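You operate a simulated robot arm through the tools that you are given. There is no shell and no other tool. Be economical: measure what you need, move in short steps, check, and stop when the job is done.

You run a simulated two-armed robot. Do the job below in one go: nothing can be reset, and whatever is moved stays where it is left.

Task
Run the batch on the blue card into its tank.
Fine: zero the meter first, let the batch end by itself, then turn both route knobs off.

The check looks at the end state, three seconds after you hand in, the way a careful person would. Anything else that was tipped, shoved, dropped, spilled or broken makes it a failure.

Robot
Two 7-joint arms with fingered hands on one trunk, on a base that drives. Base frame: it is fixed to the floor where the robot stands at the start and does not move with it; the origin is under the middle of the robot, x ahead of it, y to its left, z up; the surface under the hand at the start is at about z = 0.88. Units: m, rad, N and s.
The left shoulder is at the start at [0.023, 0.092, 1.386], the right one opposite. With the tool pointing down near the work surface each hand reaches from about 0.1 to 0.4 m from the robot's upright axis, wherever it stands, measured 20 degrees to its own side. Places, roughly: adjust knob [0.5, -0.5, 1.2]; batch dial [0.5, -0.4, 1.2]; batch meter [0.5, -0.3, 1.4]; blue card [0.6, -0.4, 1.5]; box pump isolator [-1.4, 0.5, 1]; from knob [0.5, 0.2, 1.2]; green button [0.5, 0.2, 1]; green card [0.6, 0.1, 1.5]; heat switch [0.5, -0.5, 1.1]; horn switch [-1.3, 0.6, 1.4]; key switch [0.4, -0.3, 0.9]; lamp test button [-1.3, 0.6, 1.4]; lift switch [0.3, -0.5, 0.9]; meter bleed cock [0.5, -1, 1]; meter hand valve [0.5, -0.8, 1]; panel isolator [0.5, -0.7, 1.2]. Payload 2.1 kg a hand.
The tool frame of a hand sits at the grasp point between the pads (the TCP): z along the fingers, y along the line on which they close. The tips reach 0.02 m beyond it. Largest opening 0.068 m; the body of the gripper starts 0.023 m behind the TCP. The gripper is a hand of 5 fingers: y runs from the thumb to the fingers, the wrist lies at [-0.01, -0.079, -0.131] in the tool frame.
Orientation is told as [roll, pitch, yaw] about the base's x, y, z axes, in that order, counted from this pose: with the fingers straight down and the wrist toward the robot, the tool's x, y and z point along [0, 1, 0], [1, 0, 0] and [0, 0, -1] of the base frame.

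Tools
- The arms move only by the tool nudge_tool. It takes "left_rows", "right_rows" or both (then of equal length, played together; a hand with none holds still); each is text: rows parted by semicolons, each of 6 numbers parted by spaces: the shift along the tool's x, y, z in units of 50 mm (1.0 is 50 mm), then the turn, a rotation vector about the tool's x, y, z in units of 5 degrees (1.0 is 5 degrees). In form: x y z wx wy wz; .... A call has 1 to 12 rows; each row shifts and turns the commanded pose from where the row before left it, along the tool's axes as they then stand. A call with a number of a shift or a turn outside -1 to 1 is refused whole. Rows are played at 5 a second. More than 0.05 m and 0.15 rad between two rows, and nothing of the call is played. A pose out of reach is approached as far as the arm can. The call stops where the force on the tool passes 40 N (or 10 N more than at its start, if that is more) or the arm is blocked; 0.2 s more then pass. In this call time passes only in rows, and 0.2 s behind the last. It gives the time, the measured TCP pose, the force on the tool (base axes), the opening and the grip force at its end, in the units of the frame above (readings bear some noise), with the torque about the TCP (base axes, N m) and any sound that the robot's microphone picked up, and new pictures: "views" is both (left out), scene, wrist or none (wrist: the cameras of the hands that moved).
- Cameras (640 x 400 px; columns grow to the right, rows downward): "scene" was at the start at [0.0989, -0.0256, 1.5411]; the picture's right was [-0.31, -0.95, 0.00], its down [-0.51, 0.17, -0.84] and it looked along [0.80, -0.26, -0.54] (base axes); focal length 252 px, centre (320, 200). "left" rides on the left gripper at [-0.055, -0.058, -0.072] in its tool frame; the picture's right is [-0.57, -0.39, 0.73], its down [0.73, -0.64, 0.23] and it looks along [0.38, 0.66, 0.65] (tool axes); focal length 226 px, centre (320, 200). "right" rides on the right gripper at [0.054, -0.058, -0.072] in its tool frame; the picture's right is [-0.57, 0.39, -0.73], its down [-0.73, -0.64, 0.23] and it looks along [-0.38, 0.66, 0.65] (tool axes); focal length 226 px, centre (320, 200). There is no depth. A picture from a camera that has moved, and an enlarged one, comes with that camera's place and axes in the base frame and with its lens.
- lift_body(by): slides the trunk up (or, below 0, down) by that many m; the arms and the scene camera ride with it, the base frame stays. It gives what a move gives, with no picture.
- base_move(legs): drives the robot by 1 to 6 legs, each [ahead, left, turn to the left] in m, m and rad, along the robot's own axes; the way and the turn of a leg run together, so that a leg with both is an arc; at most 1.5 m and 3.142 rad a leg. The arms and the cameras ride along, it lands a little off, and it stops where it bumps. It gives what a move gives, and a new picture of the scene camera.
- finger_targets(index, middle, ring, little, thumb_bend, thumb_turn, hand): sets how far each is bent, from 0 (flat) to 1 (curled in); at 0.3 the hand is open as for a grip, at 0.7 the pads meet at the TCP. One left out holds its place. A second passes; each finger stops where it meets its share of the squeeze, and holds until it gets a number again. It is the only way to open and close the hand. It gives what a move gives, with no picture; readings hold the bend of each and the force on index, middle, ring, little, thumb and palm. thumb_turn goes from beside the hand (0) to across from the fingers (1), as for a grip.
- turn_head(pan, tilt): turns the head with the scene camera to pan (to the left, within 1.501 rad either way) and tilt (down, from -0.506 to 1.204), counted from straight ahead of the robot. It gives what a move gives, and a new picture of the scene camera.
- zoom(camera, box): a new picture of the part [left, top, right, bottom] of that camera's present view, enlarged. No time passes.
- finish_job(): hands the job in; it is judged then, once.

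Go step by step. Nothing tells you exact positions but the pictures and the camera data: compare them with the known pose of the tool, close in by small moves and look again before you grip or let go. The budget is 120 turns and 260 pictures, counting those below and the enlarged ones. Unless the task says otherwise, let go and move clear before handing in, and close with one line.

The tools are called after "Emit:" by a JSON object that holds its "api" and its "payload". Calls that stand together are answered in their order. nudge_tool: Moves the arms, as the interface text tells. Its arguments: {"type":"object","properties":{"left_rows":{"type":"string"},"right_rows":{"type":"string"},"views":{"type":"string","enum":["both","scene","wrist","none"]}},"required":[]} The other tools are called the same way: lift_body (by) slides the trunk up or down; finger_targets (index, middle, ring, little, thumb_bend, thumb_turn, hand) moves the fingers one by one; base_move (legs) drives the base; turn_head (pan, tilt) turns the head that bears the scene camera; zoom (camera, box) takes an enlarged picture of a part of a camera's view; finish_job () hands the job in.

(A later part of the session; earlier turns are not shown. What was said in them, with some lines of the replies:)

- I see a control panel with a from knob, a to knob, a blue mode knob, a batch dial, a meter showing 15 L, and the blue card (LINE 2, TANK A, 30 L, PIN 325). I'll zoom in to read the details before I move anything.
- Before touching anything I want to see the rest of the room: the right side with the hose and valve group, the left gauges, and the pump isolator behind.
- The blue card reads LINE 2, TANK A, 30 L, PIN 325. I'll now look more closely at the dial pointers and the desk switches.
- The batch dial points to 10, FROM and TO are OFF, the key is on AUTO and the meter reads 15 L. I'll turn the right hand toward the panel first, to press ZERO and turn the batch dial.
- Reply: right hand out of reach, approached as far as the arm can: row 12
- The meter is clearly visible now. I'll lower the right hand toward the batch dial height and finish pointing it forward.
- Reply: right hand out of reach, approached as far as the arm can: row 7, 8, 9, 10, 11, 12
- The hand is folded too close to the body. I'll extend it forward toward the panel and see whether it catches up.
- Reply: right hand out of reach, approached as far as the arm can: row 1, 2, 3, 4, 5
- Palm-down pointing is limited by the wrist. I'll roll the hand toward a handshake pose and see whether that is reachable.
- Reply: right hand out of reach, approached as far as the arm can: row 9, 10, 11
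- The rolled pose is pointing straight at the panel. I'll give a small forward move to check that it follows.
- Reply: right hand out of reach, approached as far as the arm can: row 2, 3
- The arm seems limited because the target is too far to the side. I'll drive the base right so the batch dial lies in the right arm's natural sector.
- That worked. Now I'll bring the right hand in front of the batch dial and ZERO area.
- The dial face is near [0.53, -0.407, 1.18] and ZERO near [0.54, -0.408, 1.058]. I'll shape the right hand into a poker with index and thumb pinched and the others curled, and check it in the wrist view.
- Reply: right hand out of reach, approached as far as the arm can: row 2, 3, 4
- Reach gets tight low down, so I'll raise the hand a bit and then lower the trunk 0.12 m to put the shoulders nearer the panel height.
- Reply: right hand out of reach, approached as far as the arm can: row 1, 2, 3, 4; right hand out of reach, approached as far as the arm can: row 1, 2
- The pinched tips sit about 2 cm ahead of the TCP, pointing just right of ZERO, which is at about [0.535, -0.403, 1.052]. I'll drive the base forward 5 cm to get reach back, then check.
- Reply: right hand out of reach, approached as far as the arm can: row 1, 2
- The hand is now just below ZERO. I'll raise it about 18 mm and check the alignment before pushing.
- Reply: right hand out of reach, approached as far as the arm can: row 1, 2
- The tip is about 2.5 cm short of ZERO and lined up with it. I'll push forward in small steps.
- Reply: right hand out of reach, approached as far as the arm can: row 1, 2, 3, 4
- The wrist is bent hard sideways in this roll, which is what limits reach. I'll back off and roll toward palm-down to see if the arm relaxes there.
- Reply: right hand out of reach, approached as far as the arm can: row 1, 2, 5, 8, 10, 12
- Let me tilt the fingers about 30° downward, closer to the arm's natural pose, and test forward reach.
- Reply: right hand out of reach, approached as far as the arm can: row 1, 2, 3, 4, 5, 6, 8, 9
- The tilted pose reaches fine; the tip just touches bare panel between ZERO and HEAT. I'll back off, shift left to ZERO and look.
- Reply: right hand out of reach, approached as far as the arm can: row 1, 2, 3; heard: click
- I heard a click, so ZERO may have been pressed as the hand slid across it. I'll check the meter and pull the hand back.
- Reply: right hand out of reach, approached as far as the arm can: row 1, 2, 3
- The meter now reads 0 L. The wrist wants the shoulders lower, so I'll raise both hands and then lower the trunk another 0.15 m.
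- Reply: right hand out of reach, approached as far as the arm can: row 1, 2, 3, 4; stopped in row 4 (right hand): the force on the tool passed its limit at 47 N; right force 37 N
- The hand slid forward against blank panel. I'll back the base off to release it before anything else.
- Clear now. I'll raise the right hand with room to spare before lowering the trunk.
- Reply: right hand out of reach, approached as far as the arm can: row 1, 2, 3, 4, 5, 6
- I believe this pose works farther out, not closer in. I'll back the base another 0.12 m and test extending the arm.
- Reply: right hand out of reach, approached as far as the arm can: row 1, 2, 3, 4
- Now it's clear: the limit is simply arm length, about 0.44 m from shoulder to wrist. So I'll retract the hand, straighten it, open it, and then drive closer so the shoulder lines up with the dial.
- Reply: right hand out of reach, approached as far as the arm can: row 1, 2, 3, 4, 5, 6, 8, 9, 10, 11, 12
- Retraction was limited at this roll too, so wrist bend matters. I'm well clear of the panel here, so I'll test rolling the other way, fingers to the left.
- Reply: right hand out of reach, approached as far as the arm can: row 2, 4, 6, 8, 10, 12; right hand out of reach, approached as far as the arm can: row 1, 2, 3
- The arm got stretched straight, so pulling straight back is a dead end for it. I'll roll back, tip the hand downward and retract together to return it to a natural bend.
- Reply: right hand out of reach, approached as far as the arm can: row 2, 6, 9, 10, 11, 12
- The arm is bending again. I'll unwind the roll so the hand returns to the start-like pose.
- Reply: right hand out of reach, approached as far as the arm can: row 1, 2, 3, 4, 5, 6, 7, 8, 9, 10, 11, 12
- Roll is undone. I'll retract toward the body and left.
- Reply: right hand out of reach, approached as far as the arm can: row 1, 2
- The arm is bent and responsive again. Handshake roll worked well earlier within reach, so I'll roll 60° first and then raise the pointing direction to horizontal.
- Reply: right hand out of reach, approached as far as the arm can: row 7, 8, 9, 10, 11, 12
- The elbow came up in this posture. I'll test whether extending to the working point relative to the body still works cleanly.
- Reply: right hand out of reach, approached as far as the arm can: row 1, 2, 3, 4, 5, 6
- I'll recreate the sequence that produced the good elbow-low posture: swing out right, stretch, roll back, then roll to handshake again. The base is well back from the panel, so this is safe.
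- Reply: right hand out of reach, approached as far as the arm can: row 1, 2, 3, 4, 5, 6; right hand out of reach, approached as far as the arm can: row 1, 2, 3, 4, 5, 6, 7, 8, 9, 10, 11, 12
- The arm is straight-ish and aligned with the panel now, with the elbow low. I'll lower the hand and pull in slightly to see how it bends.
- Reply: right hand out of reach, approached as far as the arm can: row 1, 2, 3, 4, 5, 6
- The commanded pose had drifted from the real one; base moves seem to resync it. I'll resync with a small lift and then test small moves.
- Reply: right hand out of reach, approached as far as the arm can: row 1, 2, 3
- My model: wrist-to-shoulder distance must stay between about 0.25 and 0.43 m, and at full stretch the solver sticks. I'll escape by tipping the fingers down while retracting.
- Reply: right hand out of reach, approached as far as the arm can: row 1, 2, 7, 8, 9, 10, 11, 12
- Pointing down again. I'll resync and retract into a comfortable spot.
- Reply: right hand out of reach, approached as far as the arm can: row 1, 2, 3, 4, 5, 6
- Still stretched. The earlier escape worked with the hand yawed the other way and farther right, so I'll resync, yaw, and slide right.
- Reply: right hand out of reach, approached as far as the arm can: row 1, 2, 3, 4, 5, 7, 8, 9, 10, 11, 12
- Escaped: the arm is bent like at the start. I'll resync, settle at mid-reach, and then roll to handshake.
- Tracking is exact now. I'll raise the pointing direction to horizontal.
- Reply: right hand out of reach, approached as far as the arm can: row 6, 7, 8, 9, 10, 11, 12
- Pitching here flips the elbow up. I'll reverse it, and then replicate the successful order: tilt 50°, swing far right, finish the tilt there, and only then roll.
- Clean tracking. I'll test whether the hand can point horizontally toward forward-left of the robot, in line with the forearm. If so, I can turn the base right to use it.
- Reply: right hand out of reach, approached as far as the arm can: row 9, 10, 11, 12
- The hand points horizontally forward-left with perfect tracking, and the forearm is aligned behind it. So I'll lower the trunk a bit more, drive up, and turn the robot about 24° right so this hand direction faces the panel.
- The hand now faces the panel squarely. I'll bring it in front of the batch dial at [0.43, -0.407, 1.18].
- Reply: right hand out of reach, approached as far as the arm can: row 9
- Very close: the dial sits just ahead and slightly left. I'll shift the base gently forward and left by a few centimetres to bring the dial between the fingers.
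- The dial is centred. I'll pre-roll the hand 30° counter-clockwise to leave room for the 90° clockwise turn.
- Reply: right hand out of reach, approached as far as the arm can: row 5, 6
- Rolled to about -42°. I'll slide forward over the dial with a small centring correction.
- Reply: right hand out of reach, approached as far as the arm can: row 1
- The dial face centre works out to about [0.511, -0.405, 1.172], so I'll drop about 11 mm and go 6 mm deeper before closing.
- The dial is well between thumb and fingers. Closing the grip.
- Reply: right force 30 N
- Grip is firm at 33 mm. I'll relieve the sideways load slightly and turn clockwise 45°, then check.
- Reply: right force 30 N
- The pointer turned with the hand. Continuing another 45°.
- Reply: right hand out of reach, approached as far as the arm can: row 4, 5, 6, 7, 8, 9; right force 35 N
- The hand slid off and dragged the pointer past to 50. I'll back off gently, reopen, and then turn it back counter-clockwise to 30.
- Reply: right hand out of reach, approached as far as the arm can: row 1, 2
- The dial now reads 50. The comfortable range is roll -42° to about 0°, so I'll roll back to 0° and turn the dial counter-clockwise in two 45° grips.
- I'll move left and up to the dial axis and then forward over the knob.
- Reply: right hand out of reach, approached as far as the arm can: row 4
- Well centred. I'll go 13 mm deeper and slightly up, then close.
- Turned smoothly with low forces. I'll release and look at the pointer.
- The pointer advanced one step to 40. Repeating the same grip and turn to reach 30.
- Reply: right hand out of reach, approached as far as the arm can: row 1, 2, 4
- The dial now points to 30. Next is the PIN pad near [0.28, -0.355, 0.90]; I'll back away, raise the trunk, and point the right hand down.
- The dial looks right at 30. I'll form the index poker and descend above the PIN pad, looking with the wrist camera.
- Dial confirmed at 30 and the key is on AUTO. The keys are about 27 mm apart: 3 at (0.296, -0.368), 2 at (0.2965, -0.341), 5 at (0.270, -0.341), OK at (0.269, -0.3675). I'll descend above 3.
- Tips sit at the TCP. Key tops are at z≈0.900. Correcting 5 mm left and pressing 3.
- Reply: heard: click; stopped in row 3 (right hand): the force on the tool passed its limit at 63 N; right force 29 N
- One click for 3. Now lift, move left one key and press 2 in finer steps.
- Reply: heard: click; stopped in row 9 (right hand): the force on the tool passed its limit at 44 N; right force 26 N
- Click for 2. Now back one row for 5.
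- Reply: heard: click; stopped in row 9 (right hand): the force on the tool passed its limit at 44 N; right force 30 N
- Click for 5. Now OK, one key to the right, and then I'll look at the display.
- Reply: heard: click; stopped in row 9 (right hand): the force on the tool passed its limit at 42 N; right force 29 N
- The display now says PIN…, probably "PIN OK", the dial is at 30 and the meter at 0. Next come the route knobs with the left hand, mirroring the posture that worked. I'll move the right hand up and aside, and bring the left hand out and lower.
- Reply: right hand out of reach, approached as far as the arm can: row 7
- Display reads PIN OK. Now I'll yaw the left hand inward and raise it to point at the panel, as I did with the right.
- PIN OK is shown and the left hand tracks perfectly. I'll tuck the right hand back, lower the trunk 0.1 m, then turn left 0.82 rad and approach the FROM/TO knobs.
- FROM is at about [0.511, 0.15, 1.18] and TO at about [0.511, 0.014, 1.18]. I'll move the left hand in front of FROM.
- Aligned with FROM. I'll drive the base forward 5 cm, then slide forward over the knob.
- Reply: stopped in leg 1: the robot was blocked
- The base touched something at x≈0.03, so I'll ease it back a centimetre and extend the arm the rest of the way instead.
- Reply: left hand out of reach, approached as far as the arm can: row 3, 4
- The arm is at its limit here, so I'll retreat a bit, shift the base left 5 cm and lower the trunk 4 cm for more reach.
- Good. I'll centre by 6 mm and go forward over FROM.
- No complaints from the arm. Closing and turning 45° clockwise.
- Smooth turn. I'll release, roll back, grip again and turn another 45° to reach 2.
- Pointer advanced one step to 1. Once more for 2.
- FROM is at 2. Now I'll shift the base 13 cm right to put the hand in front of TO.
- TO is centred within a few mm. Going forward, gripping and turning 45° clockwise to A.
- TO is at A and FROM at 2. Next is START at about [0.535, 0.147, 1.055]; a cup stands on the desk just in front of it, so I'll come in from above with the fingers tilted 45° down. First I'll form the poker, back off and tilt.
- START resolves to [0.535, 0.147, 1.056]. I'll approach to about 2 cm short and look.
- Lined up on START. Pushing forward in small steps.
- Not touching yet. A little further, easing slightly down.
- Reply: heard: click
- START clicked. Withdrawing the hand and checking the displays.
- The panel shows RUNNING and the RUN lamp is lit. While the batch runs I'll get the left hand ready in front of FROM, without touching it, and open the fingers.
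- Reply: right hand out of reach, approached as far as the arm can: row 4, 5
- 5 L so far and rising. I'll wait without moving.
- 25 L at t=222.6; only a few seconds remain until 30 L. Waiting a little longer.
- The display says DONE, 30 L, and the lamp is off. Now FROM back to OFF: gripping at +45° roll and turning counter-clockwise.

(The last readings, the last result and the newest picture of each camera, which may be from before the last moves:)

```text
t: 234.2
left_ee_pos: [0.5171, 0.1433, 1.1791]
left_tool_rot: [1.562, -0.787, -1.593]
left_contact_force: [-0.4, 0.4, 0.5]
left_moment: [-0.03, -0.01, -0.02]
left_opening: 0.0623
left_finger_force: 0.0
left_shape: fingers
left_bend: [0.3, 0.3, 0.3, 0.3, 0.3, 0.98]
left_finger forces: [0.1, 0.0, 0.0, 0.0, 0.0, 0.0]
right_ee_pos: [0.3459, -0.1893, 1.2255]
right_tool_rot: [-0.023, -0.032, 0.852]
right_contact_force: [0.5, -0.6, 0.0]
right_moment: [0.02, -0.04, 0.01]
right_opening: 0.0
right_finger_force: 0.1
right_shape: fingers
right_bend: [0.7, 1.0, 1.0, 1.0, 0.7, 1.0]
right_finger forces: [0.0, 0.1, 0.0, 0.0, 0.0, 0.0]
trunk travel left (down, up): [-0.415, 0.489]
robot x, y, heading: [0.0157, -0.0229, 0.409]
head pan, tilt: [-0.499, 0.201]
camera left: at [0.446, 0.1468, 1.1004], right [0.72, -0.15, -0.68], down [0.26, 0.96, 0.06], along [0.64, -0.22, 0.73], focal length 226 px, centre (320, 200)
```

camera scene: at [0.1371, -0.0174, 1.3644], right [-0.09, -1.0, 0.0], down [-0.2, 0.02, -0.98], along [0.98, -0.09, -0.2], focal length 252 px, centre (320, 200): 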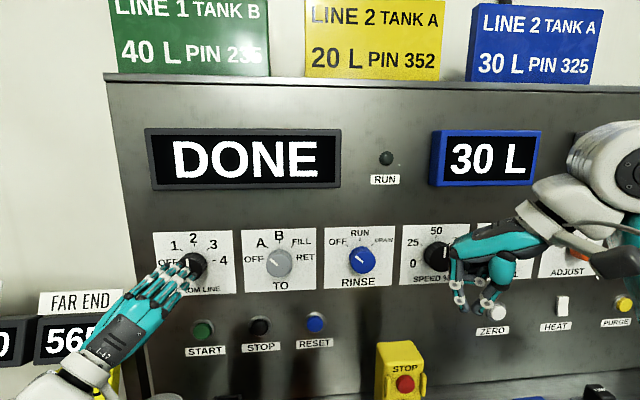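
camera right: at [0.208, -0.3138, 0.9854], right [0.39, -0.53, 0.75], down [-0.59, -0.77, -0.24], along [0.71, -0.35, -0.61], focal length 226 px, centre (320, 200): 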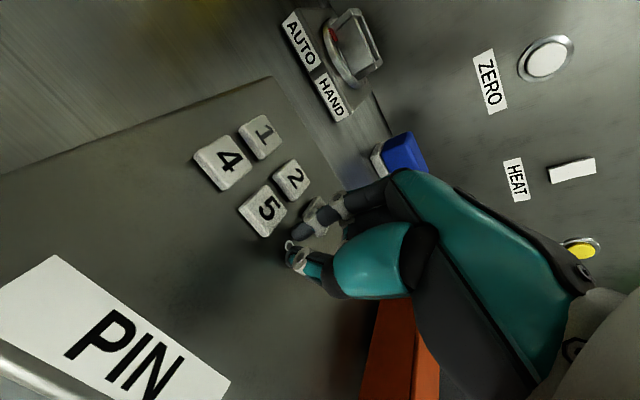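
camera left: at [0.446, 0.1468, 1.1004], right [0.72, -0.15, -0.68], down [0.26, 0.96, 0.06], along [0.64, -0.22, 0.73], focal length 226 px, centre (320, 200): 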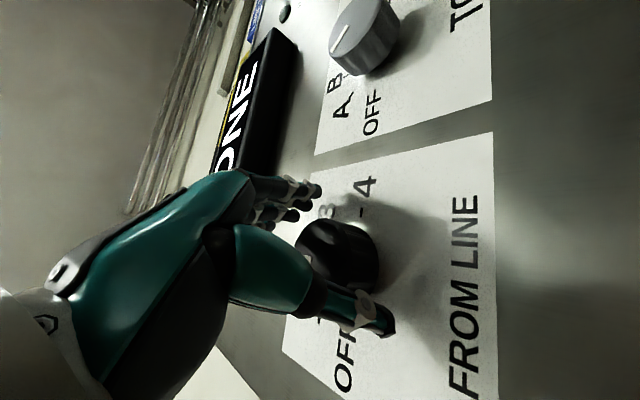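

Emit:
{"api": "finger_targets", "payload": {"hand": "left", "index": 0.7, "middle": 0.7, "ring": 0.7, "little": 0.7, "thumb_bend": 0.75}}

Emit:
{"api": "nudge_tool", "payload": {"left_rows": "0 0 0 0 0 -1;0 0 0 0 0 -1;0 0 0 0 0 -1;0 0 0 0 0 -1;0 0 0 0 0 -1;0 0 0 0 0 -1;0 0 0 0 0 -1;0 0 0 0 0 -1;0 0 0 0 0 -1", "views": "none"}}

Emit:
{"api": "finger_targets", "payload": {"hand": "left", "index": 0.3, "middle": 0.3, "ring": 0.3, "little": 0.3, "thumb_bend": 0.3}}

Emit:
{"api": "nudge_tool", "payload": {"left_rows": "0 0 0 0 0 1;0 0 0 0 0 1;0 0 0 0 0 1;0 0 0 0 0 1;0 0 0 0 0 1;0 0 0 0 0 1;0 0 0 0 0 1;0 0 0 0 0 1;0 0 0 0 0 1", "views": "wrist"}}

```text
t: 235.2
left_ee_pos: [0.5175, 0.1422, 1.1793]
left_tool_rot: [1.565, -0.787, -1.594]
left_contact_force: [1.0, 0.2, -1.7]
left_moment: [-0.01, -0.12, -0.09]
left_opening: 0.0273
left_finger_force: 14.5
left_shape: fingers
left_bend: [0.59, 0.58, 0.6, 0.7, 0.48, 0.98]
left_finger forces: [3.5, 5.6, 4.2, 0.3, 15.1, 0.1]
right_ee_pos: [0.3446, -0.1898, 1.2256]
right_tool_rot: [-0.023, -0.032, 0.852]
right_contact_force: [0.6, -1.0, -0.1]
right_moment: [0.01, 0.0, -0.02]
right_opening: 0.0
right_finger_force: 0.0
right_shape: fingers
right_bend: [0.7, 1.0, 1.0, 1.0, 0.7, 1.0]
right_finger forces: [0.1, 0.0, 0.0, 0.1, 0.1, 0.0]
trunk travel left (down, up): [-0.415, 0.489]
robot x, y, heading: [0.0158, -0.0239, 0.41]
head pan, tilt: [-0.499, 0.201]
```

```text
t: 237.2
left_ee_pos: [0.515, 0.1439, 1.1793]
left_tool_rot: [-0.581, -1.566, 0.553]
left_contact_force: [7.7, 3.0, 18.0]
left_moment: [0.18, -0.36, 0.03]
left_opening: 0.0256
left_finger_force: 16.3
left_shape: fingers
left_bend: [0.53, 0.54, 0.54, 0.67, 0.49, 1.0]
left_finger forces: [6.5, 8.9, 7.7, 1.7, 7.2, 0.0]
right_ee_pos: [0.3448, -0.19, 1.2261]
right_tool_rot: [-0.025, -0.032, 0.852]
right_contact_force: [-0.2, -0.6, 0.2]
right_moment: [0.0, 0.02, 0.03]
right_opening: 0.0002
right_finger_force: 0.1
right_shape: fingers
right_bend: [0.7, 1.0, 1.0, 1.0, 0.7, 1.0]
right_finger forces: [0.0, 0.0, 0.0, 0.0, 0.0, 0.0]
trunk travel left (down, up): [-0.415, 0.489]
robot x, y, heading: [0.0194, -0.0194, 0.409]
head pan, tilt: [-0.499, 0.201]
```

```text
t: 238.2
left_ee_pos: [0.5157, 0.1451, 1.1787]
left_tool_rot: [-0.258, -1.565, 0.232]
left_contact_force: [-0.4, 0.5, -0.8]
left_moment: [-0.03, 0.03, -0.02]
left_opening: 0.0624
left_finger_force: 0.0
left_shape: fingers
left_bend: [0.3, 0.3, 0.3, 0.3, 0.3, 0.98]
left_finger forces: [0.0, 0.0, 0.0, 0.1, 0.1, 0.1]
right_ee_pos: [0.3455, -0.1888, 1.2269]
right_tool_rot: [-0.022, -0.031, 0.852]
right_contact_force: [0.2, 0.0, 0.7]
right_moment: [-0.03, 0.02, -0.02]
right_opening: 0.0003
right_finger_force: 0.1
right_shape: fingers
right_bend: [0.7, 1.0, 1.0, 1.0, 0.7, 1.0]
right_finger forces: [0.0, 0.0, 0.0, 0.0, 0.0, 0.1]
trunk travel left (down, up): [-0.415, 0.489]
robot x, y, heading: [0.021, -0.0206, 0.406]
head pan, tilt: [-0.499, 0.201]
```

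```text
t: 240.2
left_ee_pos: [0.5164, 0.1438, 1.1797]
left_tool_rot: [1.565, -0.786, -1.596]
left_contact_force: [0.3, 0.3, 0.1]
left_moment: [0.01, 0.0, -0.02]
left_opening: 0.062
left_finger_force: 0.1
left_shape: fingers
left_bend: [0.3, 0.3, 0.3, 0.3, 0.3, 0.98]
left_finger forces: [0.1, 0.0, 0.0, 0.0, 0.1, 0.0]
right_ee_pos: [0.345, -0.1898, 1.2258]
right_tool_rot: [-0.024, -0.03, 0.851]
right_contact_force: [0.7, -0.3, 0.5]
right_moment: [0.01, 0.02, -0.02]
right_opening: 0.0
right_finger_force: 0.0
right_shape: fingers
right_bend: [0.7, 1.0, 1.0, 1.0, 0.7, 1.0]
right_finger forces: [0.0, 0.0, 0.0, 0.0, 0.1, 0.1]
trunk travel left (down, up): [-0.415, 0.489]
robot x, y, heading: [0.019, -0.0248, 0.405]
head pan, tilt: [-0.499, 0.201]
camera left: at [0.445, 0.1477, 1.1002], right [0.72, -0.15, -0.68], down [0.26, 0.96, 0.06], along [0.64, -0.22, 0.73], focal length 226 px, centre (320, 200)
```

left: 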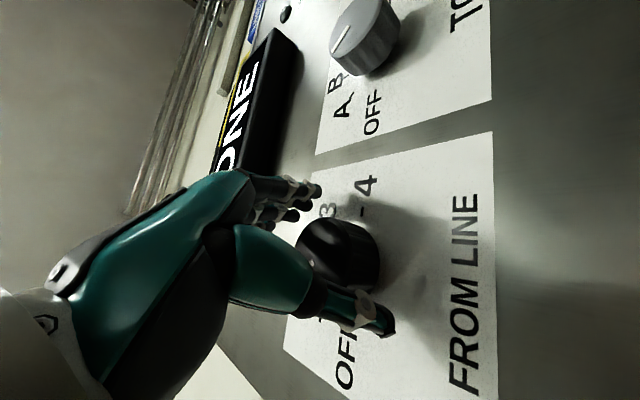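

First 45° done without trouble. Repeating once more to reach OFF, then backing off to check.

Emit:
{"api": "finger_targets", "payload": {"hand": "left", "index": 0.7, "middle": 0.7, "ring": 0.7, "little": 0.7, "thumb_bend": 0.75}}

Emit:
{"api": "nudge_tool", "payload": {"left_rows": "0 0 0 0 0 -1;0 0 0 0 0 -1;0 0 0 0 0 -1;0 0 0 0 0 -1;0 0 0 0 0 -1;0 0 0 0 0 -1;0 0 0 0 0 -1;0 0 0 0 0 -1;0 0 0 0 0 -1", "views": "none"}}

Emit:
{"api": "finger_targets", "payload": {"hand": "left", "index": 0.3, "middle": 0.3, "ring": 0.3, "little": 0.3, "thumb_bend": 0.3}}

Emit:
{"api": "nudge_tool", "payload": {"left_rows": "0 0 -0.4 0 0 0;0 0 -0.4 0 0 0;0 0 -0.4 0 0 0;0 0 0 0 0 1;0 0 0 0 0 1;0 0 0 0 0 1;0 0 0 0 0 1;0 0 0 0 0 1;0 0 0 0 0 1;0 0 0 0 0 1;0 0 0 0 0 1;0 0 0 0 0 1", "views": "wrist"}}

```text
t: 241.2
left_ee_pos: [0.5156, 0.143, 1.1791]
left_tool_rot: [1.566, -0.788, -1.593]
left_contact_force: [0.6, 0.8, 0.3]
left_moment: [0.03, -0.19, -0.12]
left_opening: 0.0277
left_finger_force: 14.8
left_shape: fingers
left_bend: [0.58, 0.57, 0.6, 0.7, 0.48, 0.99]
left_finger forces: [3.8, 6.2, 4.2, 0.1, 14.9, 0.0]
right_ee_pos: [0.3462, -0.1896, 1.2251]
right_tool_rot: [-0.022, -0.032, 0.852]
right_contact_force: [0.1, 0.4, 0.0]
right_moment: [0.0, -0.01, 0.01]
right_opening: 0.0
right_finger_force: 0.0
right_shape: fingers
right_bend: [0.7, 1.0, 1.0, 1.0, 0.7, 1.0]
right_finger forces: [0.0, 0.1, 0.0, 0.0, 0.0, 0.0]
trunk travel left (down, up): [-0.415, 0.489]
robot x, y, heading: [0.0182, -0.0222, 0.409]
head pan, tilt: [-0.499, 0.201]
```

```text
t: 243.2
left_ee_pos: [0.515, 0.1427, 1.1797]
left_tool_rot: [-0.899, -1.567, 0.874]
left_contact_force: [2.4, 3.2, 16.2]
left_moment: [0.18, -0.41, 0.04]
left_opening: 0.026
left_finger_force: 16.1
left_shape: fingers
left_bend: [0.54, 0.54, 0.55, 0.67, 0.47, 1.0]
left_finger forces: [5.9, 8.7, 7.7, 1.8, 7.9, 0.0]
right_ee_pos: [0.345, -0.1876, 1.226]
right_tool_rot: [-0.024, -0.031, 0.852]
right_contact_force: [0.3, 0.1, 0.0]
right_moment: [0.01, -0.01, 0.01]
right_opening: 0.0
right_finger_force: 0.1
right_shape: fingers
right_bend: [0.7, 1.0, 1.0, 1.0, 0.7, 1.0]
right_finger forces: [0.1, 0.0, 0.0, 0.0, 0.1, 0.0]
trunk travel left (down, up): [-0.415, 0.489]
robot x, y, heading: [0.0203, -0.0222, 0.412]
head pan, tilt: [-0.499, 0.201]
```

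```text
t: 244.2
left_ee_pos: [0.5161, 0.1421, 1.1801]
left_tool_rot: [-0.254, -1.565, 0.225]
left_contact_force: [0.4, -0.8, -0.5]
left_moment: [0.0, -0.01, 0.04]
left_opening: 0.0621
left_finger_force: 0.0
left_shape: fingers
left_bend: [0.3, 0.3, 0.3, 0.3, 0.3, 0.98]
left_finger forces: [0.0, 0.1, 0.0, 0.1, 0.0, 0.0]
right_ee_pos: [0.3455, -0.1888, 1.2255]
right_tool_rot: [-0.024, -0.032, 0.852]
right_contact_force: [-0.1, -0.9, -0.2]
right_moment: [0.01, -0.02, 0.01]
right_opening: 0.0003
right_finger_force: 0.0
right_shape: fingers
right_bend: [0.7, 1.0, 1.0, 1.0, 0.7, 1.0]
right_finger forces: [0.1, 0.0, 0.1, 0.0, 0.0, 0.0]
trunk travel left (down, up): [-0.415, 0.489]
robot x, y, heading: [0.0198, -0.0254, 0.408]
head pan, tilt: [-0.499, 0.201]
```

```text
t: 246.8
left_ee_pos: [0.4552, 0.1443, 1.1788]
left_tool_rot: [1.566, -0.785, -1.593]
left_contact_force: [0.0, -0.3, 0.5]
left_moment: [0.04, 0.01, 0.04]
left_opening: 0.0619
left_finger_force: 0.2
left_shape: fingers
left_bend: [0.3, 0.3, 0.3, 0.3, 0.3, 0.98]
left_finger forces: [0.0, 0.1, 0.1, 0.0, 0.0, 0.0]
right_ee_pos: [0.3446, -0.1897, 1.227]
right_tool_rot: [-0.023, -0.03, 0.852]
right_contact_force: [0.1, 0.2, -0.3]
right_moment: [0.01, 0.02, 0.0]
right_opening: 0.0
right_finger_force: 0.1
right_shape: fingers
right_bend: [0.7, 1.0, 1.0, 1.0, 0.7, 1.0]
right_finger forces: [0.0, 0.0, 0.0, 0.0, 0.0, 0.0]
trunk travel left (down, up): [-0.415, 0.489]
robot x, y, heading: [0.019, -0.0232, 0.405]
head pan, tilt: [-0.499, 0.201]
camera left: at [0.3848, 0.1488, 1.1003], right [0.72, -0.15, -0.68], down [0.26, 0.96, 0.06], along [0.64, -0.22, 0.73], focal length 226 px, centre (320, 200)
```

left: 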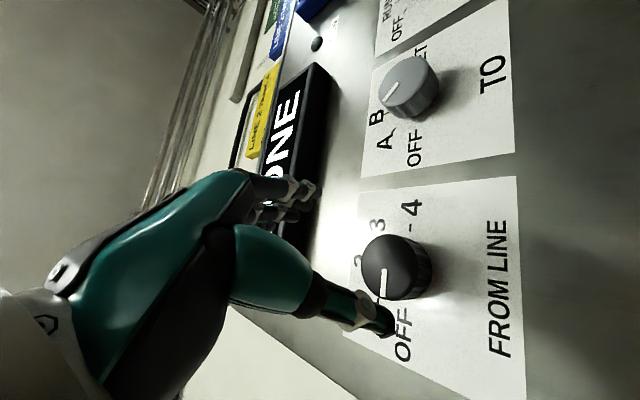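

FROM points at OFF. Shifting right to TO.

Emit:
{"api": "base_move", "payload": {"legs": [[-0.055, -0.127, 0]]}}

Emit:
{"api": "nudge_tool", "payload": {"left_rows": "0 0 0.1 0 0 0", "views": "wrist"}}

```text
t: 248.2
left_ee_pos: [0.4574, 0.003, 1.1783]
left_tool_rot: [1.565, -0.785, -1.594]
left_contact_force: [-0.2, 0.4, 0.1]
left_moment: [0.01, 0.0, 0.01]
left_opening: 0.0617
left_finger_force: 0.1
left_shape: fingers
left_bend: [0.3, 0.3, 0.3, 0.3, 0.3, 0.98]
left_finger forces: [0.0, 0.0, 0.1, 0.0, 0.1, 0.0]
right_ee_pos: [0.3449, -0.3307, 1.2269]
right_tool_rot: [-0.024, -0.031, 0.853]
right_contact_force: [0.0, -0.9, 0.0]
right_moment: [0.01, 0.0, -0.02]
right_opening: 0.0
right_finger_force: 0.1
right_shape: fingers
right_bend: [0.7, 1.0, 1.0, 1.0, 0.7, 1.0]
right_finger forces: [0.0, 0.0, 0.1, 0.0, 0.1, 0.0]
trunk travel left (down, up): [-0.415, 0.489]
robot x, y, heading: [0.0174, -0.1623, 0.408]
head pan, tilt: [-0.499, 0.201]
camera scene: at [0.1379, -0.1594, 1.3644], right [-0.09, -1.0, 0.0], down [-0.2, 0.02, -0.98], along [0.98, -0.09, -0.2], focal length 252 px, centre (320, 200)
```

scene: 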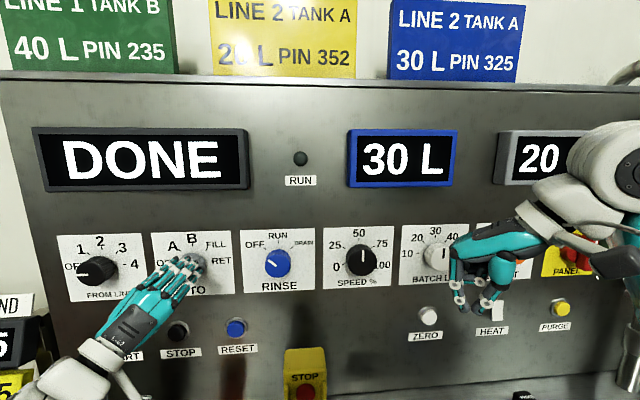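

```text
t: 248.6
left_ee_pos: [0.461, 0.0028, 1.1767]
left_tool_rot: [1.564, -0.787, -1.592]
left_contact_force: [-0.6, 0.7, 0.4]
left_moment: [0.01, 0.02, -0.01]
left_opening: 0.0622
left_finger_force: 0.1
left_shape: fingers
left_bend: [0.3, 0.3, 0.3, 0.3, 0.3, 0.98]
left_finger forces: [0.0, 0.0, 0.1, 0.0, 0.0, 0.0]
right_ee_pos: [0.3458, -0.3308, 1.2254]
right_tool_rot: [-0.023, -0.033, 0.852]
right_contact_force: [0.0, 0.8, -0.1]
right_moment: [0.0, 0.02, 0.0]
right_opening: 0.0
right_finger_force: 0.0
right_shape: fingers
right_bend: [0.7, 1.0, 1.0, 1.0, 0.7, 1.0]
right_finger forces: [0.0, 0.1, 0.0, 0.1, 0.1, 0.0]
trunk travel left (down, up): [-0.415, 0.489]
robot x, y, heading: [0.0158, -0.1653, 0.404]
head pan, tilt: [-0.499, 0.201]
camera left: at [0.3903, 0.0074, 1.0998], right [0.72, -0.15, -0.68], down [0.26, 0.96, 0.06], along [0.64, -0.22, 0.73], focal length 226 px, centre (320, 200)
```

left: 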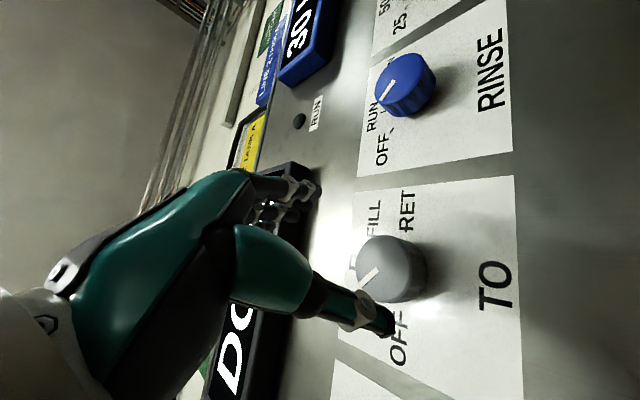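

Lined up on TO. Forward, grip, turn 45° counter-clockwise, release and back off.

Emit:
{"api": "nudge_tool", "payload": {"left_rows": "0.06 0 0.3 0 0 0;0 0 0.3 0 0 0;0 0 0.3 0 0 0;0 0 0.2 0 0 0", "views": "none"}}

Emit:
{"api": "finger_targets", "payload": {"hand": "left", "index": 0.7, "middle": 0.7, "ring": 0.7, "little": 0.7, "thumb_bend": 0.75}}

Emit:
{"api": "nudge_tool", "payload": {"left_rows": "0 0 0 0 0 -1;0 0 0 0 0 -1;0 0 0 0 0 -1;0 0 0 0 0 -1;0 0 0 0 0 -1;0 0 0 0 0 -1;0 0 0 0 0 -1;0 0 0 0 0 -1;0 0 0 0 0 -1", "views": "none"}}

Emit:
{"api": "finger_targets", "payload": {"hand": "left", "index": 0.3, "middle": 0.3, "ring": 0.3, "little": 0.3, "thumb_bend": 0.3}}

Emit:
{"api": "nudge_tool", "payload": {"left_rows": "0 0 -0.4 0 0 0;0 0 -0.4 0 0 0;0 0 -0.4 0 0 0;0 0 -0.4 0 0 0", "views": "both"}}

```text
t: 249.6
left_ee_pos: [0.5164, 0.0021, 1.1811]
left_tool_rot: [1.565, -0.787, -1.595]
left_contact_force: [0.4, 0.5, -0.1]
left_moment: [-0.02, 0.02, 0.03]
left_opening: 0.062
left_finger_force: 0.1
left_shape: fingers
left_bend: [0.3, 0.3, 0.3, 0.3, 0.3, 0.98]
left_finger forces: [0.0, 0.0, 0.0, 0.0, 0.1, 0.0]
right_ee_pos: [0.3458, -0.3315, 1.2262]
right_tool_rot: [-0.023, -0.031, 0.85]
right_contact_force: [0.2, 0.2, -0.4]
right_moment: [0.03, 0.03, 0.0]
right_opening: 0.0002
right_finger_force: 0.0
right_shape: fingers
right_bend: [0.7, 1.0, 1.0, 1.0, 0.7, 1.0]
right_finger forces: [0.0, 0.1, 0.0, 0.1, 0.0, 0.0]
trunk travel left (down, up): [-0.415, 0.489]
robot x, y, heading: [0.0183, -0.1636, 0.41]
head pan, tilt: [-0.499, 0.201]
```

```text
t: 250.6
left_ee_pos: [0.5159, 0.0035, 1.179]
left_tool_rot: [1.562, -0.788, -1.593]
left_contact_force: [-0.8, 3.4, -5.3]
left_moment: [-0.03, -0.09, -0.05]
left_opening: 0.0291
left_finger_force: 15.4
left_shape: fingers
left_bend: [0.59, 0.59, 0.62, 0.7, 0.47, 0.98]
left_finger forces: [3.5, 5.3, 3.1, 0.0, 18.6, 0.0]
right_ee_pos: [0.346, -0.3292, 1.2277]
right_tool_rot: [-0.025, -0.031, 0.853]
right_contact_force: [0.1, -0.1, 0.9]
right_moment: [-0.01, -0.04, -0.01]
right_opening: 0.0
right_finger_force: 0.0
right_shape: fingers
right_bend: [0.7, 1.0, 1.0, 1.0, 0.7, 1.0]
right_finger forces: [0.0, 0.0, 0.1, 0.0, 0.1, 0.0]
trunk travel left (down, up): [-0.415, 0.489]
robot x, y, heading: [0.0193, -0.1632, 0.41]
head pan, tilt: [-0.499, 0.201]
```

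```text
t: 252.6
left_ee_pos: [0.515, 0.0034, 1.1817]
left_tool_rot: [-0.854, -1.567, 0.827]
left_contact_force: [4.4, 7.8, 12.8]
left_moment: [0.12, -0.39, 0.11]
left_opening: 0.027
left_finger_force: 17.1
left_shape: fingers
left_bend: [0.54, 0.54, 0.56, 0.68, 0.53, 1.0]
left_finger forces: [5.8, 8.9, 7.5, 1.4, 9.7, 0.1]
right_ee_pos: [0.3454, -0.3298, 1.2266]
right_tool_rot: [-0.023, -0.031, 0.852]
right_contact_force: [0.3, 0.0, -0.1]
right_moment: [-0.01, 0.0, 0.02]
right_opening: 0.0
right_finger_force: 0.0
right_shape: fingers
right_bend: [0.7, 1.0, 1.0, 1.0, 0.7, 1.0]
right_finger forces: [0.0, 0.0, 0.1, 0.0, 0.1, 0.0]
trunk travel left (down, up): [-0.415, 0.489]
robot x, y, heading: [0.0172, -0.1631, 0.405]
head pan, tilt: [-0.499, 0.201]
```

```text
t: 253.6
left_ee_pos: [0.5157, 0.0014, 1.18]
left_tool_rot: [-0.252, -1.565, 0.225]
left_contact_force: [0.4, 0.2, 0.4]
left_moment: [0.03, 0.01, -0.01]
left_opening: 0.0621
left_finger_force: 0.0
left_shape: fingers
left_bend: [0.3, 0.3, 0.3, 0.3, 0.3, 0.98]
left_finger forces: [0.1, 0.0, 0.0, 0.1, 0.0, 0.1]
right_ee_pos: [0.3454, -0.331, 1.227]
right_tool_rot: [-0.024, -0.033, 0.853]
right_contact_force: [-0.2, 0.0, 0.6]
right_moment: [-0.01, 0.02, -0.01]
right_opening: 0.0
right_finger_force: 0.0
right_shape: fingers
right_bend: [0.7, 1.0, 1.0, 1.0, 0.7, 1.0]
right_finger forces: [0.0, 0.0, 0.0, 0.0, 0.0, 0.0]
trunk travel left (down, up): [-0.415, 0.489]
robot x, y, heading: [0.019, -0.1621, 0.404]
head pan, tilt: [-0.499, 0.201]
```

```text
t: 254.6
left_ee_pos: [0.4375, 0.0055, 1.1792]
left_tool_rot: [-0.298, -1.565, 0.27]
left_contact_force: [-0.2, -0.2, 0.1]
left_moment: [-0.02, -0.01, 0.02]
left_opening: 0.0623
left_finger_force: 0.0
left_shape: fingers
left_bend: [0.3, 0.3, 0.3, 0.3, 0.3, 0.98]
left_finger forces: [0.0, 0.0, 0.0, 0.0, 0.0, 0.0]
right_ee_pos: [0.3455, -0.3312, 1.2259]
right_tool_rot: [-0.024, -0.033, 0.853]
right_contact_force: [-0.1, 0.5, -0.5]
right_moment: [0.01, -0.01, -0.01]
right_opening: 0.0
right_finger_force: 0.0
right_shape: fingers
right_bend: [0.7, 1.0, 1.0, 1.0, 0.7, 1.0]
right_finger forces: [0.0, 0.0, 0.0, 0.0, 0.1, 0.1]
trunk travel left (down, up): [-0.415, 0.489]
robot x, y, heading: [0.0175, -0.1662, 0.406]
head pan, tilt: [-0.499, 0.201]
camera scene: at [0.1378, -0.159, 1.3644], right [-0.09, -1.0, 0.0], down [-0.2, 0.02, -0.98], along [0.98, -0.09, -0.2], focal length 252 px, centre (320, 200)
camera left: at [0.3648, -0.047, 1.1227], right [0.71, -0.59, -0.39], down [0.25, 0.73, -0.64], along [0.66, 0.36, 0.66], focal length 226 px, centre (320, 200)
```

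scene: 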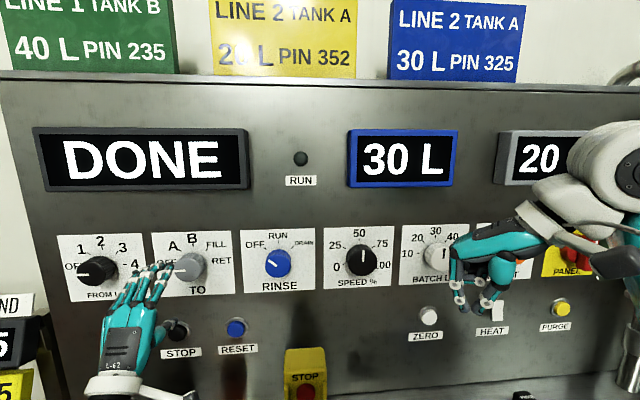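
left: 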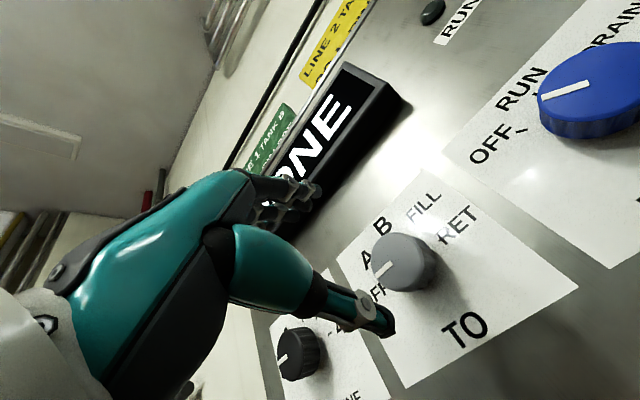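

TO and FROM both point at OFF, with DONE and 30 L on the displays. I'll drive clear and take a last look.

Emit:
{"api": "base_move", "payload": {"legs": [[-0.2, 0.086, 0]]}}

Emit:
{"api": "turn_head", "payload": {"pan": -0.5, "tilt": 0.4}}

Emit:
{"api": "zoom", "payload": {"camera": "scene", "box": [60, 80, 380, 280]}}

```text
t: 256.3
left_ee_pos: [0.2162, 0.0052, 1.1794]
left_tool_rot: [-0.282, -1.564, 0.254]
left_contact_force: [0.7, 0.2, -0.5]
left_moment: [0.0, -0.03, -0.02]
left_opening: 0.0623
left_finger_force: 0.1
left_shape: fingers
left_bend: [0.3, 0.3, 0.3, 0.3, 0.3, 0.98]
left_finger forces: [0.0, 0.0, 0.0, 0.1, 0.1, 0.0]
right_ee_pos: [0.1252, -0.3314, 1.2265]
right_tool_rot: [-0.023, -0.032, 0.854]
right_contact_force: [0.5, 0.2, -0.1]
right_moment: [0.02, -0.01, -0.02]
right_opening: 0.0
right_finger_force: 0.0
right_shape: fingers
right_bend: [0.7, 1.0, 1.0, 1.0, 0.7, 1.0]
right_finger forces: [0.0, 0.0, 0.0, 0.0, 0.0, 0.0]
trunk travel left (down, up): [-0.415, 0.489]
robot x, y, heading: [-0.2009, -0.1689, 0.413]
head pan, tilt: [-0.499, 0.201]
camera scene: at [-0.0829, -0.1596, 1.3644], right [-0.09, -1.0, 0.0], down [-0.2, 0.02, -0.98], along [0.98, -0.09, -0.2], focal length 252 px, centre (320, 200)
```

scene: 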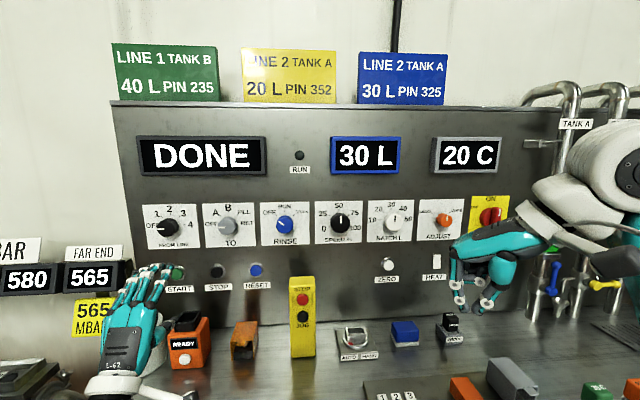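

```text
t: 257.0
left_ee_pos: [0.2171, 0.0057, 1.18]
left_tool_rot: [-0.258, -1.565, 0.233]
left_contact_force: [0.6, 0.0, 0.4]
left_moment: [-0.01, -0.01, 0.03]
left_opening: 0.0623
left_finger_force: 0.0
left_shape: fingers
left_bend: [0.3, 0.3, 0.3, 0.3, 0.3, 0.98]
left_finger forces: [0.0, 0.0, 0.0, 0.1, 0.0, 0.0]
right_ee_pos: [0.1259, -0.3312, 1.2263]
right_tool_rot: [-0.021, -0.031, 0.853]
right_contact_force: [0.4, -0.2, -0.7]
right_moment: [0.0, 0.0, 0.0]
right_opening: 0.0
right_finger_force: 0.0
right_shape: fingers
right_bend: [0.7, 1.0, 1.0, 1.0, 0.7, 1.0]
right_finger forces: [0.0, 0.0, 0.0, 0.0, 0.0, 0.1]
trunk travel left (down, up): [-0.415, 0.489]
robot x, y, heading: [-0.2012, -0.1625, 0.411]
head pan, tilt: [-0.499, 0.4]
camera scene: at [-0.0831, -0.1596, 1.3459], right [-0.09, -1.0, 0.0], down [-0.39, 0.03, -0.92], along [0.92, -0.08, -0.39], focal length 252 px, centre (320, 200)
```

scene: 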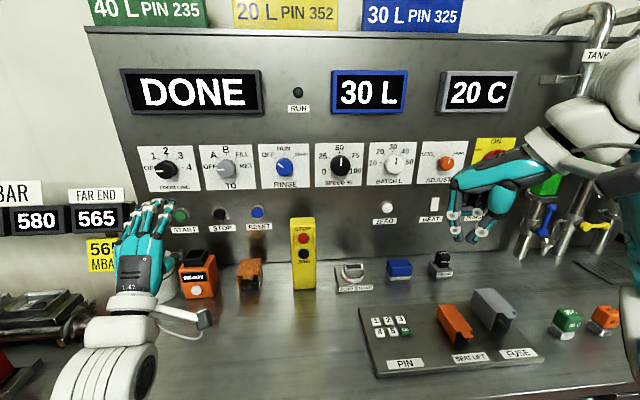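

```text
2.00 times, centred on (220, 180) of scene
camera zoom: at [-0.0831, -0.1596, 1.3459], right [-0.09, -1.0, 0.0], down [-0.39, 0.03, -0.92], along [0.92, -0.08, -0.39], focal length 504 px, centre (520, 240)
```

zoom: 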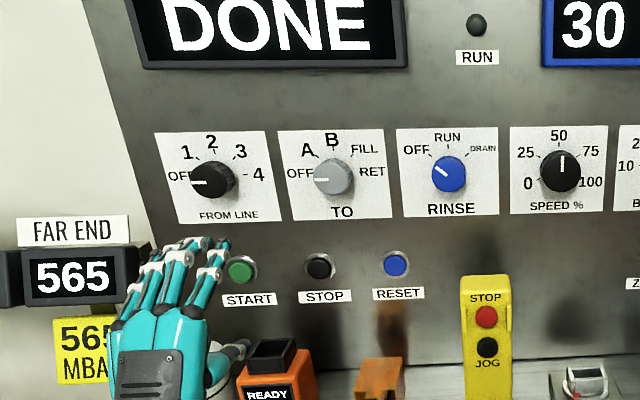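

Both route knobs read OFF, the meter shows 30 L and the status is DONE. Nothing else is displaced and the hands are clear, so I'm handing in.

Emit:
{"api": "finish_job", "payload": {}}

```text
The job is handed in.
```

The blue card's batch (line 2 to tank A, 30 L, PIN 325) ran from a zeroed meter and stopped by itself at 30 L. Both route knobs are back at OFF, and I saw nothing else out of place in the last picture.
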